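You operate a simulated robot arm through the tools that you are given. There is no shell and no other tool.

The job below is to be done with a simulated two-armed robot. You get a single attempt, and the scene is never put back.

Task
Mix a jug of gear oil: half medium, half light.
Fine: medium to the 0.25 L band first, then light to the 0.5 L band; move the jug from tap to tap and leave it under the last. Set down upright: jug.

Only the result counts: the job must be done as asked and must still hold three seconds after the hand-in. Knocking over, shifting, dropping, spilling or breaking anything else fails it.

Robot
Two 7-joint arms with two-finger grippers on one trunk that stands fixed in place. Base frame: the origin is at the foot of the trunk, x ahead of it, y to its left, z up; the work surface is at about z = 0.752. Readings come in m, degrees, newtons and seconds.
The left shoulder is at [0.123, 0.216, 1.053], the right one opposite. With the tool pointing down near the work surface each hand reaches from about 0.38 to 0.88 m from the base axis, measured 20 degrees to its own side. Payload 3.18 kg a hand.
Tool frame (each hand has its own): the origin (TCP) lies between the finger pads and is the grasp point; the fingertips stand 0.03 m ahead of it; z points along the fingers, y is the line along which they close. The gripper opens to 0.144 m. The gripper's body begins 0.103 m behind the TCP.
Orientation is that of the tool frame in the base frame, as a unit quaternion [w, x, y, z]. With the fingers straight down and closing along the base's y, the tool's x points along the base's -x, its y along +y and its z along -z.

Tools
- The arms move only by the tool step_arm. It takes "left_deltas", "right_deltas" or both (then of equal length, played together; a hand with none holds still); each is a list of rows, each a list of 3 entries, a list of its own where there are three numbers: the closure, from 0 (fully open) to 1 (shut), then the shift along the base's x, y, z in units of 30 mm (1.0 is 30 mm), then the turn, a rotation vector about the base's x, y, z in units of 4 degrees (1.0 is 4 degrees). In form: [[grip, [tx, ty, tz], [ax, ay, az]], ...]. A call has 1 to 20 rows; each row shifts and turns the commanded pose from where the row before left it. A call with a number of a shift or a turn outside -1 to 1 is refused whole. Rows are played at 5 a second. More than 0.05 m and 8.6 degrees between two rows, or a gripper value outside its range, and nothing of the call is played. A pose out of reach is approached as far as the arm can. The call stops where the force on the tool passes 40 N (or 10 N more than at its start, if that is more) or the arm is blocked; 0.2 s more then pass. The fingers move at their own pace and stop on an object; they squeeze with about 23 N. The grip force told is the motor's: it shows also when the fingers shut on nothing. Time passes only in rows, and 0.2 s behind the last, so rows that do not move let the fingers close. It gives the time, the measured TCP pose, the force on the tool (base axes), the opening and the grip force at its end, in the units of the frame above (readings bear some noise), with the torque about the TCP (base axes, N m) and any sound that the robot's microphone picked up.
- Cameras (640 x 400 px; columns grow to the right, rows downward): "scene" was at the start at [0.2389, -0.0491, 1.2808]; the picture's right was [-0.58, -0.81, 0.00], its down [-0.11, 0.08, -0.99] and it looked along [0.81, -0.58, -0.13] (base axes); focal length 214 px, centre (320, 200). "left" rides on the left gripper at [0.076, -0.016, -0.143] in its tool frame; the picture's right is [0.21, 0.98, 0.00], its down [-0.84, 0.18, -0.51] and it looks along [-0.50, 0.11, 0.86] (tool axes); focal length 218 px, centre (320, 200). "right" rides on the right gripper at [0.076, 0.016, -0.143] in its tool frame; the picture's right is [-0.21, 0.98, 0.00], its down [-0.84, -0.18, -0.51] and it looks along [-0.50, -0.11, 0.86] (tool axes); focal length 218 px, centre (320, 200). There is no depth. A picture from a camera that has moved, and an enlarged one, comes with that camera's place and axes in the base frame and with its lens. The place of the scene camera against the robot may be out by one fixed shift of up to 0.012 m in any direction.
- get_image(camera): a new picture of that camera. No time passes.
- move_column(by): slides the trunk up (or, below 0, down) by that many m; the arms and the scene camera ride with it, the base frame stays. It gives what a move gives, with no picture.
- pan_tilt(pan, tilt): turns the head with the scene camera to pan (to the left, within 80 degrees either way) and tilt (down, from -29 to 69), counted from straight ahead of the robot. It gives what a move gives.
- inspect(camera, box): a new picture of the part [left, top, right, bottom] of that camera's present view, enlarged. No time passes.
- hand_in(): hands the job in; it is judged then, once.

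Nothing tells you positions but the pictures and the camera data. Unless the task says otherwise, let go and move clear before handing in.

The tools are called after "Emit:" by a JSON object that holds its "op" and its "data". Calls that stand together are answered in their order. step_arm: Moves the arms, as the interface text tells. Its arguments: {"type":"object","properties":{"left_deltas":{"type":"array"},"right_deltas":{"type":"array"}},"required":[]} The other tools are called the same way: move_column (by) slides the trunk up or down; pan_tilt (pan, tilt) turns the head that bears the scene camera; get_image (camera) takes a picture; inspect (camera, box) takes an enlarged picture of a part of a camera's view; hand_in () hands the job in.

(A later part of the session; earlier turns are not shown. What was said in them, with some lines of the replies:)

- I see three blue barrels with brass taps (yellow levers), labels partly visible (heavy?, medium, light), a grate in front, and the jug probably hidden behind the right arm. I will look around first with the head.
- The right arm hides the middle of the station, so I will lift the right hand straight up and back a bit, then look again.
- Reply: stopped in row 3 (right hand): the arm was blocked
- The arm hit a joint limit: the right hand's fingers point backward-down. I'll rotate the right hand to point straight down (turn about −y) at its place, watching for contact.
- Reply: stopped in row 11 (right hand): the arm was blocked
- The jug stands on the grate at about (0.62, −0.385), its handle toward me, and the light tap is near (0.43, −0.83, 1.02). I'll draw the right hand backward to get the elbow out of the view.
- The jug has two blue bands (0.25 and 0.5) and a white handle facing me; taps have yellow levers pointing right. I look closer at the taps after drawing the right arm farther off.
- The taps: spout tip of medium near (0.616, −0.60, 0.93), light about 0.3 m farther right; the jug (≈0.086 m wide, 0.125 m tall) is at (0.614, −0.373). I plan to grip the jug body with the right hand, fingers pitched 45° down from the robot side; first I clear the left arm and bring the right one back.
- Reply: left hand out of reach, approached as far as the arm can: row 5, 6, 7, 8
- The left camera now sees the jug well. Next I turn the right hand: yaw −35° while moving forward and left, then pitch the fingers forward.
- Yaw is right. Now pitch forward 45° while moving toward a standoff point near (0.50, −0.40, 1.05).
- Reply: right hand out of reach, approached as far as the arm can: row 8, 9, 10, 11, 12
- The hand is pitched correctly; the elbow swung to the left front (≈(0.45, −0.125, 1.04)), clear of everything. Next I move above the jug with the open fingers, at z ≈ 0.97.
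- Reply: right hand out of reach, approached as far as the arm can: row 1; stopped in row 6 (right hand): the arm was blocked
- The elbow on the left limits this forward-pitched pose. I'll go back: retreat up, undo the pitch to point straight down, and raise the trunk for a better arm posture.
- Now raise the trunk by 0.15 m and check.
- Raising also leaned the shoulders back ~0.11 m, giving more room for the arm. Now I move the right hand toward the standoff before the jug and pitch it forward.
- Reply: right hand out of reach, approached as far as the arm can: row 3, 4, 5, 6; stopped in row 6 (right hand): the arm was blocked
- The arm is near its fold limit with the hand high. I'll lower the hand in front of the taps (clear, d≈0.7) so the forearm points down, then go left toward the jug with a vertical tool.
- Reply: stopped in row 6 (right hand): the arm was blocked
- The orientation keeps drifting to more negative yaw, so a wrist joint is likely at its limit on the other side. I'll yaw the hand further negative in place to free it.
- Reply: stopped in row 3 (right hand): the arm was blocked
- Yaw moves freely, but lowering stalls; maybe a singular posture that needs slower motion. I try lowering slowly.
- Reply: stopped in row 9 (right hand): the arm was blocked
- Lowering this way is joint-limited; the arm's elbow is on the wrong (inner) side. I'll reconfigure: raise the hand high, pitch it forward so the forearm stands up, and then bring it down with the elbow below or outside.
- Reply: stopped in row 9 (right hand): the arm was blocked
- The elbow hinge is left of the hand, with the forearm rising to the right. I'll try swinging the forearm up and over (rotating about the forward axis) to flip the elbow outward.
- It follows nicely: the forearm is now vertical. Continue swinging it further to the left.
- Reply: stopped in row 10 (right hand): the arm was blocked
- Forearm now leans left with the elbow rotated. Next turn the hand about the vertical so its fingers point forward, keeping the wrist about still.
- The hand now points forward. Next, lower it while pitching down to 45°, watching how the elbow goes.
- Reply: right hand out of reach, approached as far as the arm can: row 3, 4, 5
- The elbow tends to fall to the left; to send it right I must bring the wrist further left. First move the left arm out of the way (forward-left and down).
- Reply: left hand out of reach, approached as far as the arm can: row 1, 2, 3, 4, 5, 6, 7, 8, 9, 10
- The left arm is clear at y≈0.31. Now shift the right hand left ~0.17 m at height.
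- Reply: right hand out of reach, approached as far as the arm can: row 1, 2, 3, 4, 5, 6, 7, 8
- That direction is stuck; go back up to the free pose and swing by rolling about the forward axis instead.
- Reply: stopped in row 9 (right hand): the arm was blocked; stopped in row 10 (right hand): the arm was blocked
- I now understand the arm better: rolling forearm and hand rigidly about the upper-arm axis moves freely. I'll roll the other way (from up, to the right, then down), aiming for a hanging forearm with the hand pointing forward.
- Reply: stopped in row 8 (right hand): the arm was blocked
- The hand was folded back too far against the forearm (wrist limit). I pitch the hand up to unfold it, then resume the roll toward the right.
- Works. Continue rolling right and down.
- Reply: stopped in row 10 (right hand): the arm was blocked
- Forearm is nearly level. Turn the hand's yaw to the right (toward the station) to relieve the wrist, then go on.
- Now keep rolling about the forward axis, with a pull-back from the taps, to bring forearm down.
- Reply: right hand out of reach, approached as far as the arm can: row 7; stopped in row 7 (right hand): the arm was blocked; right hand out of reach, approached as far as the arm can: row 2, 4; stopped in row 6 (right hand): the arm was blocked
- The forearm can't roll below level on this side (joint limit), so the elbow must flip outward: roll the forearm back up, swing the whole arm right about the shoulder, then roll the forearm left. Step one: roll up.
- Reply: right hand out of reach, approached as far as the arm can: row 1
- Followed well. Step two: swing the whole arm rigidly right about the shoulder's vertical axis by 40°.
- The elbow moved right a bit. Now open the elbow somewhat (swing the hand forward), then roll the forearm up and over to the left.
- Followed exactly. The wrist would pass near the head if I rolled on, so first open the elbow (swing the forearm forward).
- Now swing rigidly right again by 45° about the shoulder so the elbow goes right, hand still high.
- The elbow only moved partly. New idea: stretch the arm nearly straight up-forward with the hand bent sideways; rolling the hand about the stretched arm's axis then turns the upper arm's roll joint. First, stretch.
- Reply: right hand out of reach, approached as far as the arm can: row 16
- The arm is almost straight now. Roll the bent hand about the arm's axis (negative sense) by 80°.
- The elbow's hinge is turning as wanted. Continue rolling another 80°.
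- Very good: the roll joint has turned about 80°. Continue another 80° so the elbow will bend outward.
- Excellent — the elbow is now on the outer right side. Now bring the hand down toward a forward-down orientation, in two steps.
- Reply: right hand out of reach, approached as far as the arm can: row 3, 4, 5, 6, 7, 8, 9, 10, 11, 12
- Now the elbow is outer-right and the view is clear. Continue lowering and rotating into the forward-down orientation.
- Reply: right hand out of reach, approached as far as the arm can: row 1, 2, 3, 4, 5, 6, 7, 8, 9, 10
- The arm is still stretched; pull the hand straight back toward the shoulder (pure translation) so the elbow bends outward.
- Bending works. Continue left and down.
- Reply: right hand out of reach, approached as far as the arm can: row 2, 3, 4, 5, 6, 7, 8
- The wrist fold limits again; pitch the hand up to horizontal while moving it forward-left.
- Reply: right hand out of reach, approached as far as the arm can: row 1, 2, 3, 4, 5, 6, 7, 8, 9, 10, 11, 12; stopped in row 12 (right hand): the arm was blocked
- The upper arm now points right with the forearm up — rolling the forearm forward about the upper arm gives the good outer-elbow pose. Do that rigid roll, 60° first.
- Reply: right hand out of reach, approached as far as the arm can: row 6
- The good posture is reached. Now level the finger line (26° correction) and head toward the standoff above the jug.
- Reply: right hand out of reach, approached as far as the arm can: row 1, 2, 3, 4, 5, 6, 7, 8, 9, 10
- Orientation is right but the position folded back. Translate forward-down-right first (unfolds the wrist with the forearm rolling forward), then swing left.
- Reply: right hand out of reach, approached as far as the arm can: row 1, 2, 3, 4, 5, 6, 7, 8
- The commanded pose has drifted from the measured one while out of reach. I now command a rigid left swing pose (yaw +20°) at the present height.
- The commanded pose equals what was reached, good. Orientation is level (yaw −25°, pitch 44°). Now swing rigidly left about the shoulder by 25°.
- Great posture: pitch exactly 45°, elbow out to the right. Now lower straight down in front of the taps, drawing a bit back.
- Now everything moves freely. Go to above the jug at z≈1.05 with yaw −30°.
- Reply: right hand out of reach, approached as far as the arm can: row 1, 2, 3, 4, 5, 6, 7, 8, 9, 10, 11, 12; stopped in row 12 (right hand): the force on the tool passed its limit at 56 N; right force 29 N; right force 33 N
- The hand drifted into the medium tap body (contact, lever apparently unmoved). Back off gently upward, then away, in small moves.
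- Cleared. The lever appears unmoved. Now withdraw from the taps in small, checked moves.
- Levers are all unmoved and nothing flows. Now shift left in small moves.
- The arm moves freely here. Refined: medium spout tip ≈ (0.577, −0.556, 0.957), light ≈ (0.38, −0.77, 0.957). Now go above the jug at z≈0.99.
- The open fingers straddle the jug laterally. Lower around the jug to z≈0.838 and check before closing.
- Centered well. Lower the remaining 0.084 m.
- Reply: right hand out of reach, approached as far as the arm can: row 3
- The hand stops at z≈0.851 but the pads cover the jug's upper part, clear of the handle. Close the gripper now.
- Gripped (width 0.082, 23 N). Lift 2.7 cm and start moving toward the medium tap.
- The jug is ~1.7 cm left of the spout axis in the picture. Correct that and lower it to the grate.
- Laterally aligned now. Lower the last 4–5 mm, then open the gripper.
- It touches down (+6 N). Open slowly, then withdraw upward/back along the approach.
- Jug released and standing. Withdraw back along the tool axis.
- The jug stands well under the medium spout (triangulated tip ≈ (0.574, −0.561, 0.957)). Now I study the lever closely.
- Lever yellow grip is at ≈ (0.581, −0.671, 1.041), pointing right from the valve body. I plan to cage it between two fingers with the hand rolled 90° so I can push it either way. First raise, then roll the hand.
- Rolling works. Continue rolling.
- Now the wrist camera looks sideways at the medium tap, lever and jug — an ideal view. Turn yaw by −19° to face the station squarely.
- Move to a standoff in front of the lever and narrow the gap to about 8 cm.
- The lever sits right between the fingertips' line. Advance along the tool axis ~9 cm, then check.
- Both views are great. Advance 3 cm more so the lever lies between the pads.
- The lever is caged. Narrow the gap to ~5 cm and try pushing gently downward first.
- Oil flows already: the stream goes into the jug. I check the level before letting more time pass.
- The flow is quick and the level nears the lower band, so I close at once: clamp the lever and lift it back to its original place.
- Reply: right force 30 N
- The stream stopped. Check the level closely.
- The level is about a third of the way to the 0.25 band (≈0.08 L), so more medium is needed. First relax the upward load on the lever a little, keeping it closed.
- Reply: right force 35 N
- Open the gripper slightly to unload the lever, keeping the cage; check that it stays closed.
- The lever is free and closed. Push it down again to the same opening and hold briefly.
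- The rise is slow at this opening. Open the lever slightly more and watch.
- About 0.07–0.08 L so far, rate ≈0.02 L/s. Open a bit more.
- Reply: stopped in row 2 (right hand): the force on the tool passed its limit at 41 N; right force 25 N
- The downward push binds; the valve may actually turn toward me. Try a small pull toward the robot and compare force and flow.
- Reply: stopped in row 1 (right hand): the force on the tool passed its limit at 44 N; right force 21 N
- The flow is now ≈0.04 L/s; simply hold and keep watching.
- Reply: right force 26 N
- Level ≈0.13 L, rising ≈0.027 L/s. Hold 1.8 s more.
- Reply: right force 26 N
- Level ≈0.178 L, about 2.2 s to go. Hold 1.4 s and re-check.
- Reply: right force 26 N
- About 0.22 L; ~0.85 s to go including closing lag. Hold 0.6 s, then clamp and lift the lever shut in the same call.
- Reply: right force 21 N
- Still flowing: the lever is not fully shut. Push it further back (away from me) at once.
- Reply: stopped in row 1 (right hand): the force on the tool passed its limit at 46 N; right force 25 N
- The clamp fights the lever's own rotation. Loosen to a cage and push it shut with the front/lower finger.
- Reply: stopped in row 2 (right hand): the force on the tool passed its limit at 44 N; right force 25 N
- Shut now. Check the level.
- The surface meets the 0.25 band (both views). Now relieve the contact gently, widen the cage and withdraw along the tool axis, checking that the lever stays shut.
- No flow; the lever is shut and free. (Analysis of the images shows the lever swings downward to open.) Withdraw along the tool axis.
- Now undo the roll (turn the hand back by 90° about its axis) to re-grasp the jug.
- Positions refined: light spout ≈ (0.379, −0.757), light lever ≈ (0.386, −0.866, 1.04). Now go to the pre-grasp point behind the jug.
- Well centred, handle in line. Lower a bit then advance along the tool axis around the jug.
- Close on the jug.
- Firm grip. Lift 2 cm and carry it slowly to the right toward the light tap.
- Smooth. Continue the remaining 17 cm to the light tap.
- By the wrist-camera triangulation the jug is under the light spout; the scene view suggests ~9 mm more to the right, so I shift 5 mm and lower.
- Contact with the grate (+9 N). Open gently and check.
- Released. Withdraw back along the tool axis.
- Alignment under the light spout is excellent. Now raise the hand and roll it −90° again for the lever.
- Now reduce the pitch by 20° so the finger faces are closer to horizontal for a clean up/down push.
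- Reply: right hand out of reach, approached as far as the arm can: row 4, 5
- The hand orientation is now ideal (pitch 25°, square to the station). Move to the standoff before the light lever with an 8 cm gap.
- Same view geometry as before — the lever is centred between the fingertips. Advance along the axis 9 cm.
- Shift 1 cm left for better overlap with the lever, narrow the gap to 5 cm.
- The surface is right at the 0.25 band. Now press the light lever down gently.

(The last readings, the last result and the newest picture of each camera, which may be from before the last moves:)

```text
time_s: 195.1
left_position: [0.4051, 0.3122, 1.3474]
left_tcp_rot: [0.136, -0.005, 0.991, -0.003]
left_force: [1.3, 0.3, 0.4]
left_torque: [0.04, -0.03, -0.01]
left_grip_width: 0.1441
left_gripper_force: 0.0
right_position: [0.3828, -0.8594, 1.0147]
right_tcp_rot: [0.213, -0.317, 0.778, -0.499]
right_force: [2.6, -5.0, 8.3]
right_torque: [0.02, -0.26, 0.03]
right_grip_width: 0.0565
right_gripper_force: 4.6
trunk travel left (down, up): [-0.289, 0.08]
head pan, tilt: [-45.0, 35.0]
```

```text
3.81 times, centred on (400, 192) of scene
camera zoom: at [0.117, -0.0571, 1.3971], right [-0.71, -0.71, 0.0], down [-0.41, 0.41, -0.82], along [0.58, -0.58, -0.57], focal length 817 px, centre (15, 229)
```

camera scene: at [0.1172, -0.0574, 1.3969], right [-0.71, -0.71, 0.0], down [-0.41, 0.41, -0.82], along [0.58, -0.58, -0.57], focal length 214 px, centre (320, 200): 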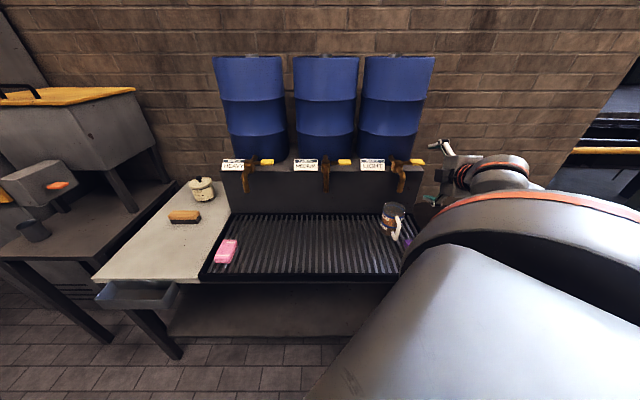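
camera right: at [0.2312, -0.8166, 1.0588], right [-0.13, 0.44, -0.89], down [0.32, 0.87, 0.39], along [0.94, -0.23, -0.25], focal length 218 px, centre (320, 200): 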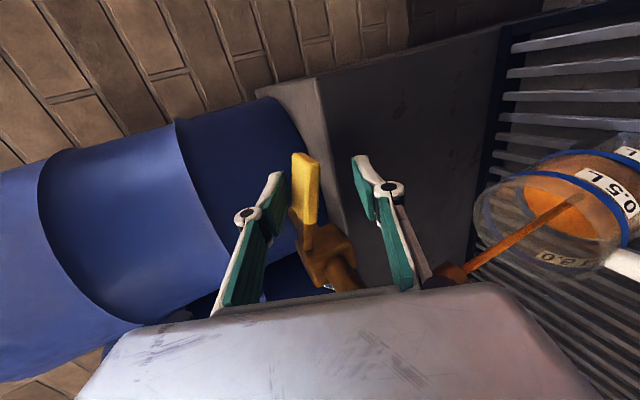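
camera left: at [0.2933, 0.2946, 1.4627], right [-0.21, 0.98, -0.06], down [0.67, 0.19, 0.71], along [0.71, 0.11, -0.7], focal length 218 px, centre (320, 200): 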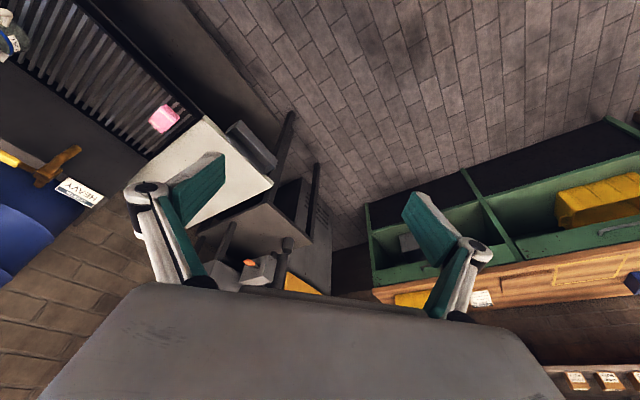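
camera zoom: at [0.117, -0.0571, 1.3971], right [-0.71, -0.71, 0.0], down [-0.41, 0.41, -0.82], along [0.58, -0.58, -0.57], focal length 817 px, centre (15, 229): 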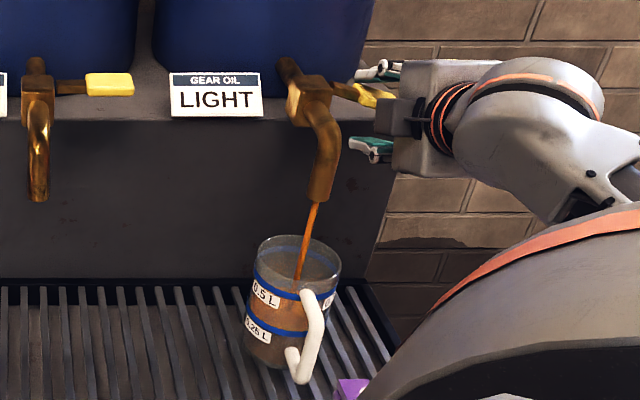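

It flows into the jug and the lever dips visibly. Hold and monitor.

Emit:
{"op": "step_arm", "data": {"right_deltas": [[0.65, [0, 0, 0], [0, 0, 0]], [0.65, [0, 0, 0], [0, 0, 0]], [0.65, [0, 0, 0], [0, 0, 0]]]}}

Emit:
{"op": "inspect", "data": {"camera": "scene", "box": [378, 200, 412, 245]}}

Emit:
{"op": "inspect", "data": {"camera": "right", "box": [440, 110, 640, 290]}}

```text
time_s: 195.9
left_position: [0.4045, 0.3121, 1.3472]
left_tcp_rot: [0.136, -0.005, 0.991, -0.002]
left_force: [-0.6, -0.6, -0.6]
left_torque: [-0.01, -0.03, 0.0]
left_grip_width: 0.144
left_gripper_force: 0.0
right_position: [0.383, -0.8582, 1.0141]
right_tcp_rot: [0.213, -0.318, 0.778, -0.498]
right_force: [2.8, -6.6, 9.6]
right_torque: [0.04, -0.33, -0.02]
right_grip_width: 0.0574
right_gripper_force: 5.6
trunk travel left (down, up): [-0.289, 0.08]
head pan, tilt: [-45.0, 35.0]
```

```text
8.89 times, centred on (395, 222) of scene
camera zoom: at [0.1171, -0.0572, 1.397], right [-0.71, -0.71, 0.0], down [-0.41, 0.41, -0.82], along [0.58, -0.58, -0.57], focal length 1906 px, centre (-347, 0)
```

zoom: 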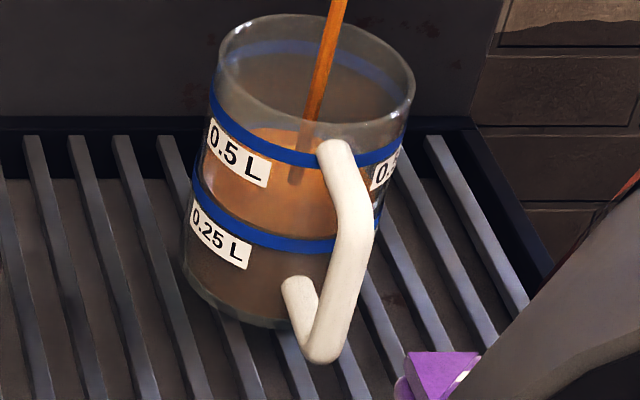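

```text
2.22 times, centred on (540, 200) of right
camera zoom: at [0.2311, -0.8164, 1.0578], right [-0.13, 0.44, -0.89], down [0.32, 0.87, 0.39], along [0.94, -0.23, -0.25], focal length 485 px, centre (-169, 200)
```

zoom: 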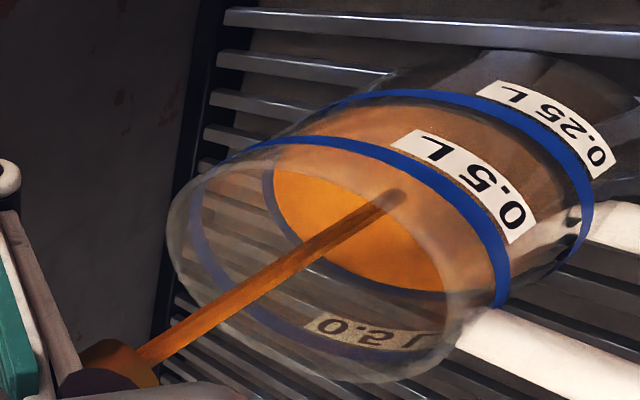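

Clear view: still near 0.25–0.26 L. Open slightly more and hold 1.4 s.

Emit:
{"op": "step_arm", "data": {"right_deltas": [[0.65, [0, 0, -0.25], [0, 0, 0]], [0.65, [0, 0, 0], [0, 0, 0]], [0.65, [0, 0, 0], [0, 0, 0]], [0.65, [0, 0, 0], [0, 0, 0]], [0.65, [0, 0, 0], [0, 0, 0]], [0.65, [0, 0, 0], [0, 0, 0]]]}}

Emit:
{"op": "inspect", "data": {"camera": "scene", "box": [378, 200, 412, 245]}}

Emit:
{"op": "inspect", "data": {"camera": "right", "box": [440, 110, 640, 290]}}

```text
time_s: 197.3
left_position: [0.4043, 0.3134, 1.3454]
left_tcp_rot: [0.137, -0.006, 0.991, -0.003]
left_force: [-0.6, 0.5, 0.2]
left_torque: [0.0, -0.01, 0.03]
left_grip_width: 0.1442
left_gripper_force: 0.0
right_position: [0.382, -0.858, 1.0089]
right_tcp_rot: [0.213, -0.317, 0.778, -0.499]
right_force: [-0.1, -4.1, 19.2]
right_torque: [-0.16, -0.57, -0.1]
right_grip_width: 0.0624
right_gripper_force: 9.6
trunk travel left (down, up): [-0.289, 0.08]
head pan, tilt: [-45.0, 35.0]
```

```text
8.89 times, centred on (395, 222) of scene
camera zoom: at [0.1162, -0.0558, 1.3971], right [-0.71, -0.71, 0.0], down [-0.4, 0.4, -0.82], along [0.58, -0.58, -0.57], focal length 1906 px, centre (-347, 0)
```

zoom: 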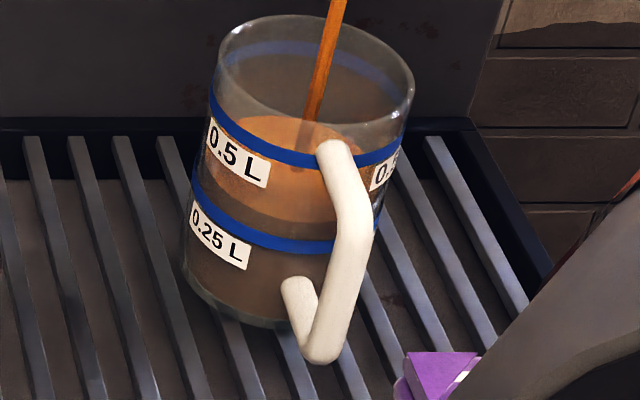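

```text
2.22 times, centred on (540, 200) of right
camera zoom: at [0.2305, -0.8159, 1.0519], right [-0.13, 0.44, -0.89], down [0.32, 0.87, 0.39], along [0.94, -0.23, -0.25], focal length 485 px, centre (-169, 200)
```

zoom: 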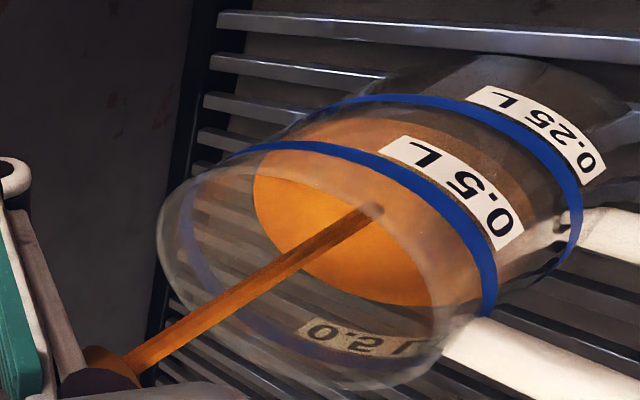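

≈0.30 L, rising ≈0.03 L/s. Hold 2 s.

Emit:
{"op": "step_arm", "data": {"right_deltas": [[0.65, [0, 0, 0], [0, 0, 0]], [0.65, [0, 0, 0], [0, 0, 0]], [0.65, [0, 0, 0], [0, 0, 0]], [0.65, [0, 0, 0], [0, 0, 0]], [0.65, [0, 0, 0], [0, 0, 0]], [0.65, [0, 0, 0], [0, 0, 0]], [0.65, [0, 0, 0], [0, 0, 0]], [0.65, [0, 0, 0], [0, 0, 0]], [0.65, [0, 0, 0], [0, 0, 0]]]}}

Emit:
{"op": "inspect", "data": {"camera": "scene", "box": [378, 200, 412, 245]}}

Emit:
{"op": "inspect", "data": {"camera": "right", "box": [440, 110, 640, 290]}}

```text
time_s: 199.3
left_position: [0.4047, 0.3132, 1.3465]
left_tcp_rot: [0.136, -0.006, 0.991, -0.003]
left_force: [0.3, -0.2, -0.8]
left_torque: [0.03, -0.03, 0.02]
left_grip_width: 0.1442
left_gripper_force: 0.2
right_position: [0.3817, -0.8588, 1.0083]
right_tcp_rot: [0.214, -0.316, 0.778, -0.499]
right_force: [1.7, -4.7, 19.4]
right_torque: [-0.11, -0.52, -0.11]
right_grip_width: 0.0625
right_gripper_force: 9.9
trunk travel left (down, up): [-0.289, 0.08]
head pan, tilt: [-45.0, 35.0]
```

```text
8.89 times, centred on (395, 222) of scene
camera zoom: at [0.1164, -0.0559, 1.3971], right [-0.71, -0.71, 0.0], down [-0.4, 0.4, -0.82], along [0.58, -0.58, -0.57], focal length 1906 px, centre (-347, 0)
```

zoom: 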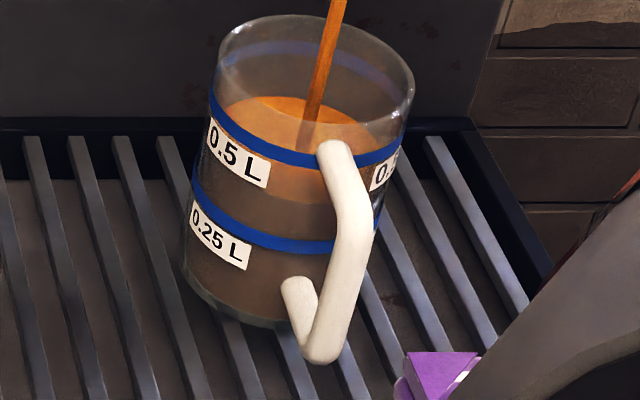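

```text
2.22 times, centred on (540, 200) of right
camera zoom: at [0.2305, -0.816, 1.0517], right [-0.13, 0.44, -0.89], down [0.32, 0.87, 0.39], along [0.94, -0.23, -0.25], focal length 485 px, centre (-169, 200)
```

zoom: 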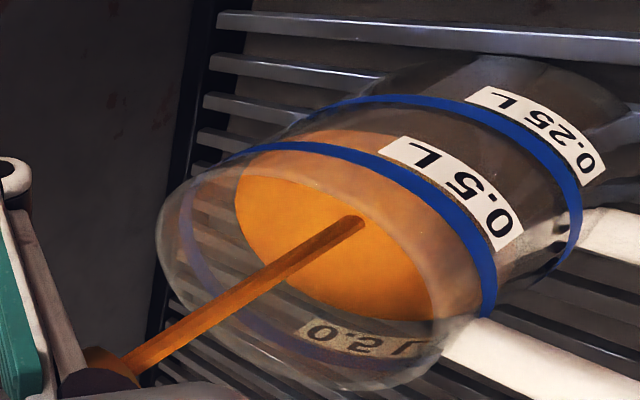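

≈0.36 L; about 4.5 s remain. Hold 2.4 s.

Emit:
{"op": "step_arm", "data": {"right_deltas": [[0.65, [0, 0, 0], [0, 0, 0]], [0.65, [0, 0, 0], [0, 0, 0]], [0.65, [0, 0, 0], [0, 0, 0]], [0.65, [0, 0, 0], [0, 0, 0]], [0.65, [0, 0, 0], [0, 0, 0]], [0.65, [0, 0, 0], [0, 0, 0]], [0.65, [0, 0, 0], [0, 0, 0]], [0.65, [0, 0, 0], [0, 0, 0]], [0.65, [0, 0, 0], [0, 0, 0]], [0.65, [0, 0, 0], [0, 0, 0]], [0.65, [0, 0, 0], [0, 0, 0]]]}}

Emit:
{"op": "inspect", "data": {"camera": "scene", "box": [378, 200, 412, 245]}}

Emit:
{"op": "inspect", "data": {"camera": "right", "box": [440, 110, 640, 290]}}

```text
time_s: 201.7
left_position: [0.4037, 0.3122, 1.3475]
left_tcp_rot: [0.136, -0.006, 0.991, -0.003]
left_force: [0.8, -0.2, -0.3]
left_torque: [-0.01, -0.02, 0.0]
left_grip_width: 0.144
left_gripper_force: 0.0
right_position: [0.3824, -0.8581, 1.0096]
right_tcp_rot: [0.213, -0.316, 0.778, -0.499]
right_force: [0.1, -6.5, 19.0]
right_torque: [-0.1, -0.5, -0.2]
right_grip_width: 0.0627
right_gripper_force: 9.7
trunk travel left (down, up): [-0.289, 0.08]
head pan, tilt: [-45.0, 35.0]
```

```text
8.89 times, centred on (395, 222) of scene
camera zoom: at [0.1164, -0.0561, 1.3971], right [-0.71, -0.71, 0.0], down [-0.4, 0.4, -0.82], along [0.58, -0.58, -0.57], focal length 1906 px, centre (-347, 0)
```

zoom: 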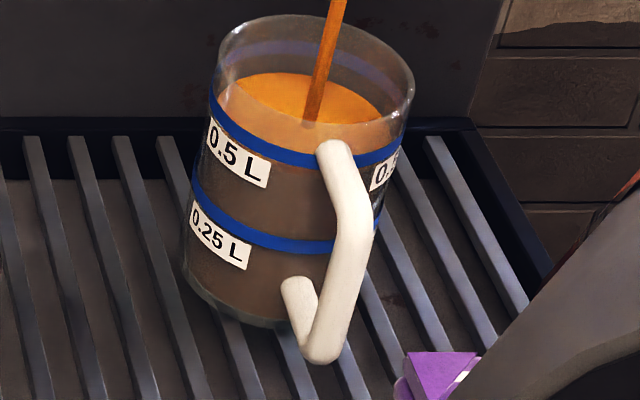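

```text
2.22 times, centred on (540, 200) of right
camera zoom: at [0.2304, -0.8162, 1.0516], right [-0.13, 0.44, -0.89], down [0.32, 0.87, 0.39], along [0.94, -0.23, -0.25], focal length 485 px, centre (-169, 200)
```

zoom: 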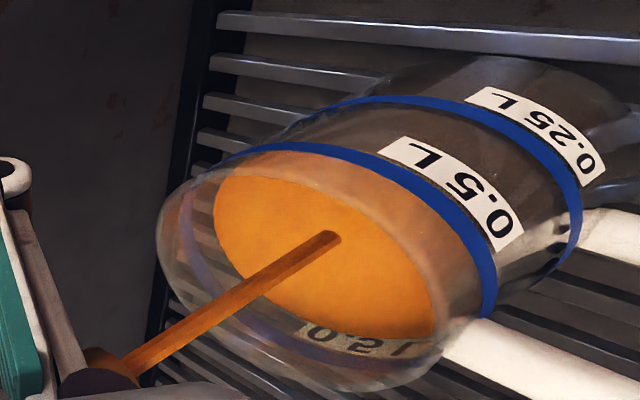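

≈0.43 L; about 2.5 s remain. Hold 1.2 s and re-check.

Emit:
{"op": "step_arm", "data": {"right_deltas": [[0.65, [0, 0, 0], [0, 0, 0]], [0.65, [0, 0, 0], [0, 0, 0]], [0.65, [0, 0, 0], [0, 0, 0]], [0.65, [0, 0, 0], [0, 0, 0]], [0.65, [0, 0, 0], [0, 0, 0]]]}}

Emit:
{"op": "inspect", "data": {"camera": "scene", "box": [378, 200, 412, 245]}}

Emit:
{"op": "inspect", "data": {"camera": "right", "box": [440, 110, 640, 290]}}

```text
time_s: 202.9
left_position: [0.4046, 0.3117, 1.3456]
left_tcp_rot: [0.135, -0.006, 0.991, -0.002]
left_force: [-0.7, -0.5, -0.5]
left_torque: [0.0, -0.01, 0.0]
left_grip_width: 0.1441
left_gripper_force: 0.1
right_position: [0.3817, -0.8583, 1.0077]
right_tcp_rot: [0.213, -0.317, 0.778, -0.499]
right_force: [1.1, -7.1, 17.5]
right_torque: [-0.07, -0.5, -0.19]
right_grip_width: 0.0625
right_gripper_force: 9.9
trunk travel left (down, up): [-0.289, 0.08]
head pan, tilt: [-45.0, 35.0]
```

```text
8.89 times, centred on (395, 222) of scene
camera zoom: at [0.1164, -0.0562, 1.3971], right [-0.71, -0.71, 0.0], down [-0.4, 0.4, -0.82], along [0.58, -0.58, -0.57], focal length 1906 px, centre (-347, 0)
```

zoom: 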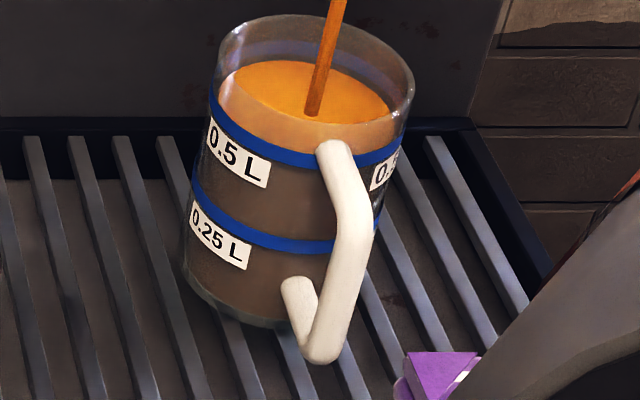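

```text
2.22 times, centred on (540, 200) of right
camera zoom: at [0.2304, -0.8162, 1.0516], right [-0.13, 0.44, -0.89], down [0.32, 0.87, 0.39], along [0.94, -0.23, -0.25], focal length 485 px, centre (-169, 200)
```

zoom: 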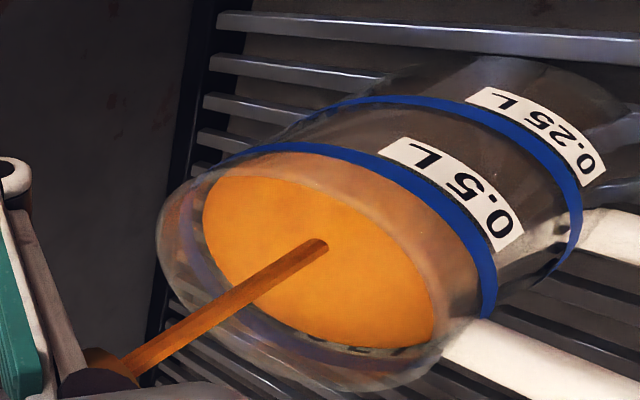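

≈0.475 L; ~0.9 s to go. Hold 0.6 s, then lift the lever shut with the lower finger in the same call.

Emit:
{"op": "step_arm", "data": {"right_deltas": [[0.65, [0, 0, 0], [0, 0, 0]], [0.65, [0, 0, 0], [0, 0, 0]], [0.65, [0, 0, 0], [0, 0, 0]], [0.7, [0.05, -0.05, 1.0], [0, 0, 0]], [0.7, [0.05, -0.05, 0.8], [0, 0, 0]]]}}

Emit:
{"op": "inspect", "data": {"camera": "scene", "box": [370, 140, 430, 245]}}

Emit:
{"op": "get_image", "data": {"camera": "right"}}

```text
time_s: 204.1
left_position: [0.4049, 0.3109, 1.3463]
left_tcp_rot: [0.135, -0.006, 0.991, -0.001]
left_force: [0.1, 0.3, -0.8]
left_torque: [-0.02, 0.0, -0.02]
left_grip_width: 0.1442
left_gripper_force: 0.1
right_position: [0.3849, -0.8626, 1.0555]
right_tcp_rot: [0.21, -0.318, 0.781, -0.494]
right_force: [0.0, 3.5, -7.2]
right_torque: [-0.06, 0.02, -0.05]
right_grip_width: 0.048
right_gripper_force: 3.8
trunk travel left (down, up): [-0.289, 0.08]
head pan, tilt: [-45.0, 35.0]
```

```text
3.81 times, centred on (400, 192) of scene
camera zoom: at [0.1177, -0.058, 1.3966], right [-0.71, -0.71, 0.0], down [-0.41, 0.41, -0.82], along [0.58, -0.58, -0.57], focal length 817 px, centre (15, 229)
```

zoom: 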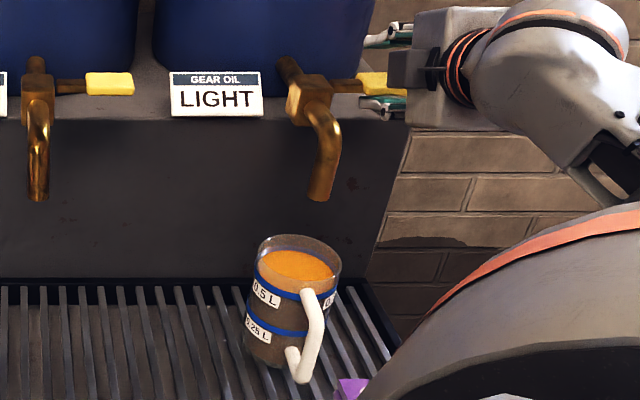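

```text
taken
camera right: at [0.2336, -0.8212, 1.1008], right [-0.13, 0.45, -0.88], down [0.32, 0.86, 0.39], along [0.94, -0.23, -0.26], focal length 218 px, centre (320, 200)
```

right: 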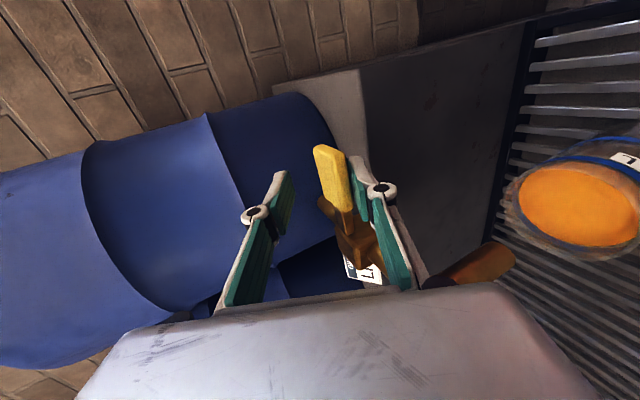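

Closed, no stream. Check the final level.

Emit:
{"op": "inspect", "data": {"camera": "scene", "box": [378, 200, 412, 245]}}

Emit:
{"op": "inspect", "data": {"camera": "right", "box": [480, 110, 640, 290]}}

```text
8.89 times, centred on (395, 222) of scene
camera zoom: at [0.1177, -0.058, 1.3966], right [-0.71, -0.71, 0.0], down [-0.41, 0.41, -0.82], along [0.58, -0.58, -0.57], focal length 1906 px, centre (-347, 0)
```

zoom: 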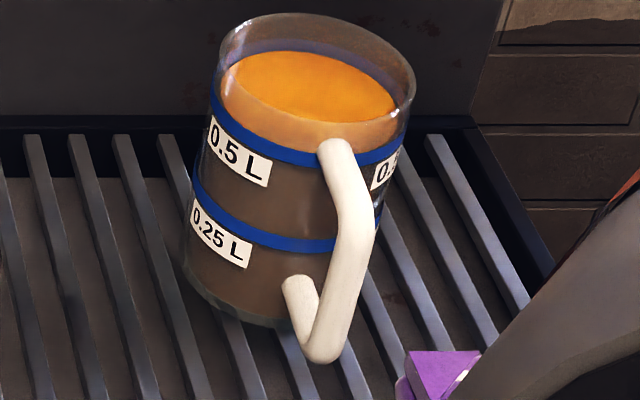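

```text
2.22 times, centred on (560, 200) of right
camera zoom: at [0.2336, -0.8212, 1.1008], right [-0.13, 0.45, -0.88], down [0.32, 0.86, 0.39], along [0.94, -0.23, -0.26], focal length 485 px, centre (-213, 200)
```

zoom: 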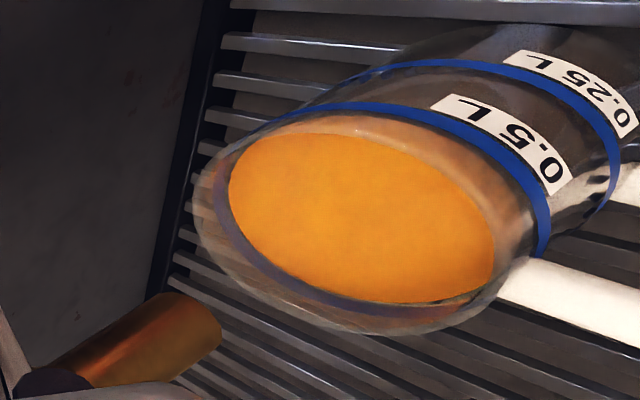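

The surface sits at the 0.5 band in both views. Unload gently, widen the cage, and check that the lever stays shut.

Emit:
{"op": "step_arm", "data": {"right_deltas": [[0.6, [0, 0, -0.2], [0, 0, 0]], [0.5, [0, 0, -0.1], [0, 0, 0]], [0.42, [0, 0, 0], [0, 0, 0]]]}}

Emit:
{"op": "get_image", "data": {"camera": "right"}}

Emit:
{"op": "inspect", "data": {"camera": "scene", "box": [370, 140, 430, 245]}}

```text
time_s: 204.9
left_position: [0.4047, 0.3121, 1.3467]
left_tcp_rot: [0.137, -0.006, 0.991, -0.001]
left_force: [-0.4, 0.5, -0.1]
left_torque: [0.0, 0.03, 0.01]
left_grip_width: 0.144
left_gripper_force: 0.0
right_position: [0.3854, -0.8627, 1.052]
right_tcp_rot: [0.213, -0.317, 0.779, -0.498]
right_force: [-0.7, 0.4, -1.1]
right_torque: [0.02, 0.01, -0.01]
right_grip_width: 0.0836
right_gripper_force: 0.1
trunk travel left (down, up): [-0.289, 0.08]
head pan, tilt: [-45.0, 35.0]
```

```text
taken
camera right: at [0.234, -0.8208, 1.0949], right [-0.13, 0.44, -0.89], down [0.32, 0.87, 0.39], along [0.94, -0.23, -0.25], focal length 218 px, centre (320, 200)
```

right: 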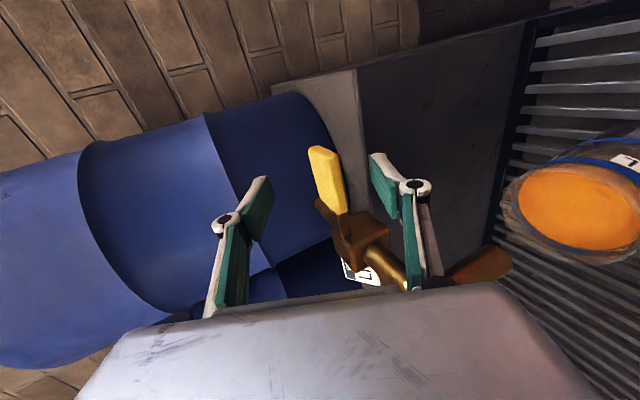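

```text
3.81 times, centred on (400, 192) of scene
camera zoom: at [0.1173, -0.0576, 1.3969], right [-0.71, -0.71, 0.0], down [-0.41, 0.41, -0.82], along [0.58, -0.58, -0.57], focal length 817 px, centre (15, 229)
```

zoom: 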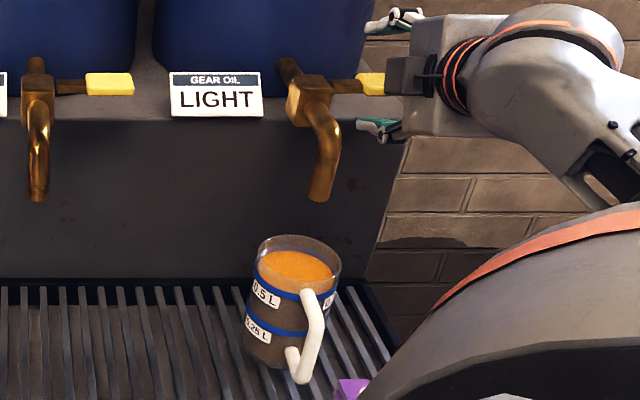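

No drip, lever shut and free, jug upright and filled to the 0.5 band. Withdraw along the tool axis and move clear.

Emit:
{"op": "step_arm", "data": {"right_deltas": [[0.42, [-0.6, 0.6, 0.4], [0, 0, 0]], [0.42, [-0.6, 0.6, 0.4], [0, 0, 0]], [0.42, [-0.6, 0.6, 0.4], [0, 0, 0]], [0.42, [-0.6, 0.6, 0.4], [0, 0, 0]], [0.42, [-0.6, 0.3, 0.6], [0, 0, 0]], [0.42, [-0.6, 0.2, 0.6], [0, 0, 0]]]}}

Emit:
{"op": "get_image", "data": {"camera": "scene"}}

Emit:
{"op": "get_image", "data": {"camera": "right"}}

Emit:
{"op": "inspect", "data": {"camera": "scene", "box": [378, 200, 412, 245]}}

```text
time_s: 206.3
left_position: [0.4042, 0.3122, 1.3464]
left_tcp_rot: [0.136, -0.007, 0.991, -0.002]
left_force: [0.5, 0.6, -0.6]
left_torque: [-0.01, -0.04, -0.01]
left_grip_width: 0.1442
left_gripper_force: 0.0
right_position: [0.2759, -0.7756, 1.1351]
right_tcp_rot: [0.213, -0.317, 0.779, -0.497]
right_force: [-0.6, 0.6, 0.2]
right_torque: [0.02, 0.01, -0.01]
right_grip_width: 0.0833
right_gripper_force: 0.0
trunk travel left (down, up): [-0.289, 0.08]
head pan, tilt: [-45.0, 35.0]
```

```text
taken
camera scene: at [0.1169, -0.0571, 1.397], right [-0.71, -0.71, 0.0], down [-0.41, 0.41, -0.82], along [0.58, -0.58, -0.57], focal length 214 px, centre (320, 200)
```

scene: 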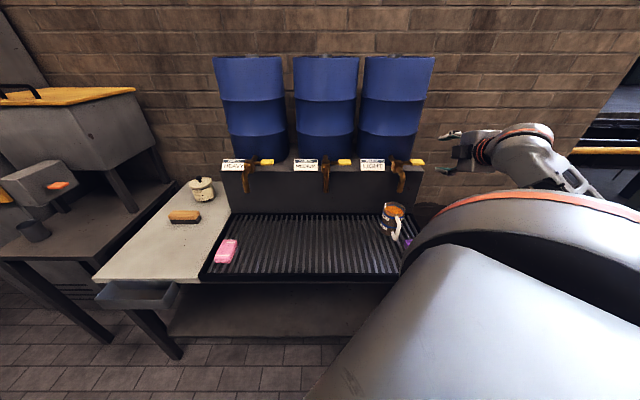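

```text
taken
camera right: at [0.1247, -0.7328, 1.1797], right [-0.13, 0.44, -0.89], down [0.32, 0.87, 0.39], along [0.94, -0.23, -0.25], focal length 218 px, centre (320, 200)
```

right: 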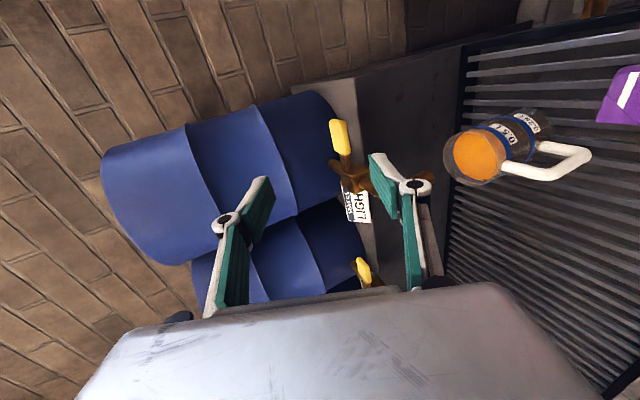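

```text
8.89 times, centred on (395, 222) of scene
camera zoom: at [0.1169, -0.0571, 1.397], right [-0.71, -0.71, 0.0], down [-0.41, 0.41, -0.82], along [0.58, -0.58, -0.57], focal length 1906 px, centre (-347, 0)
```

zoom: 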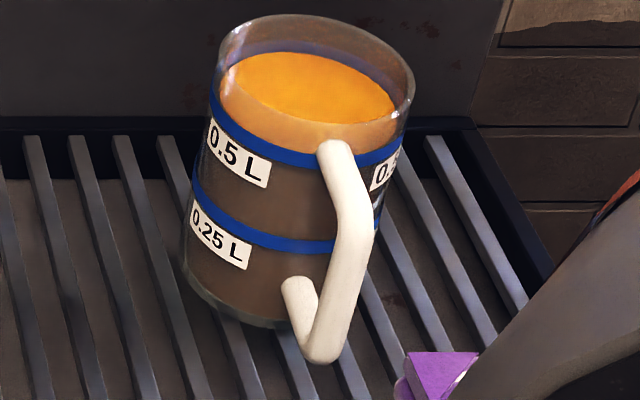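

Emit:
{"op": "inspect", "data": {"camera": "scene", "box": [384, 198, 406, 222]}}

Emit:
{"op": "inspect", "data": {"camera": "right", "box": [430, 90, 600, 210]}}

```text
16.00 times, centred on (395, 210) of scene
camera zoom: at [0.1169, -0.0571, 1.397], right [-0.71, -0.71, 0.0], down [-0.41, 0.41, -0.82], along [0.58, -0.58, -0.57], focal length 3432 px, centre (-880, 40)
```

zoom: 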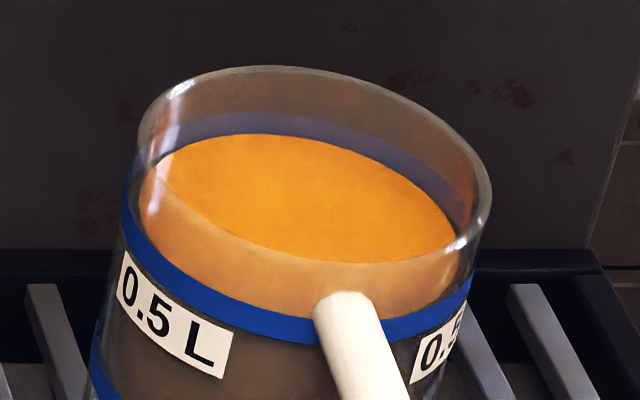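

```text
3.33 times, centred on (515, 150) of right
camera zoom: at [0.1247, -0.7328, 1.1797], right [-0.13, 0.44, -0.89], down [0.32, 0.87, 0.39], along [0.94, -0.23, -0.25], focal length 728 px, centre (-330, 367)
```

zoom: 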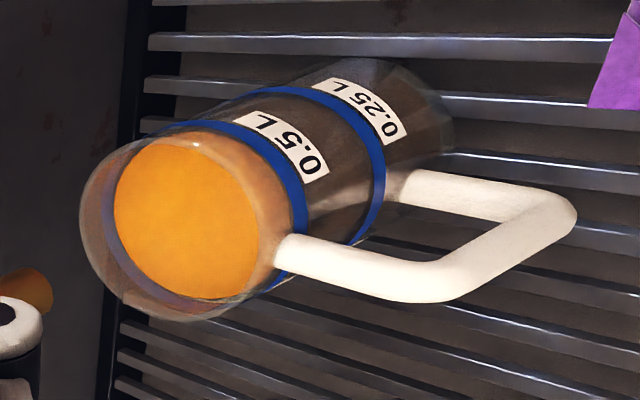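

The surface lies within the 0.5 band, all levers are shut, nothing drips, the jug stands upright under the light tap, and the hand is clear. I hand in.

Emit:
{"op": "hand_in", "data": {}}

```text
The job is handed in.
```

The jug is filled and handed in, standing upright under the light tap. I filled it with medium to the 0.25 L band, moved it, then topped it up with light to the 0.5 L band.

- **Levels:** In my last close-up the surface sat about mid-way in the 0.5 L band. After the first pour it was right at the 0.25 L band. I read both by eye from the pictures. The medium lever took three tries to shut, so the 0.25 L reading could be off by up to about 0.02 L.
- **Contact with the medium tap:** While I was bringing the arm over, the hand hit the medium tap body with about 56 N. The pictures afterwards showed the lever unmoved and no oil flowing.
- **At hand-in:** All the levers looked shut, nothing was dripping and I saw no spill. The jug had been released and both hands were clear.

The hand-in gave no result back, so I don't know yet whether it passed.
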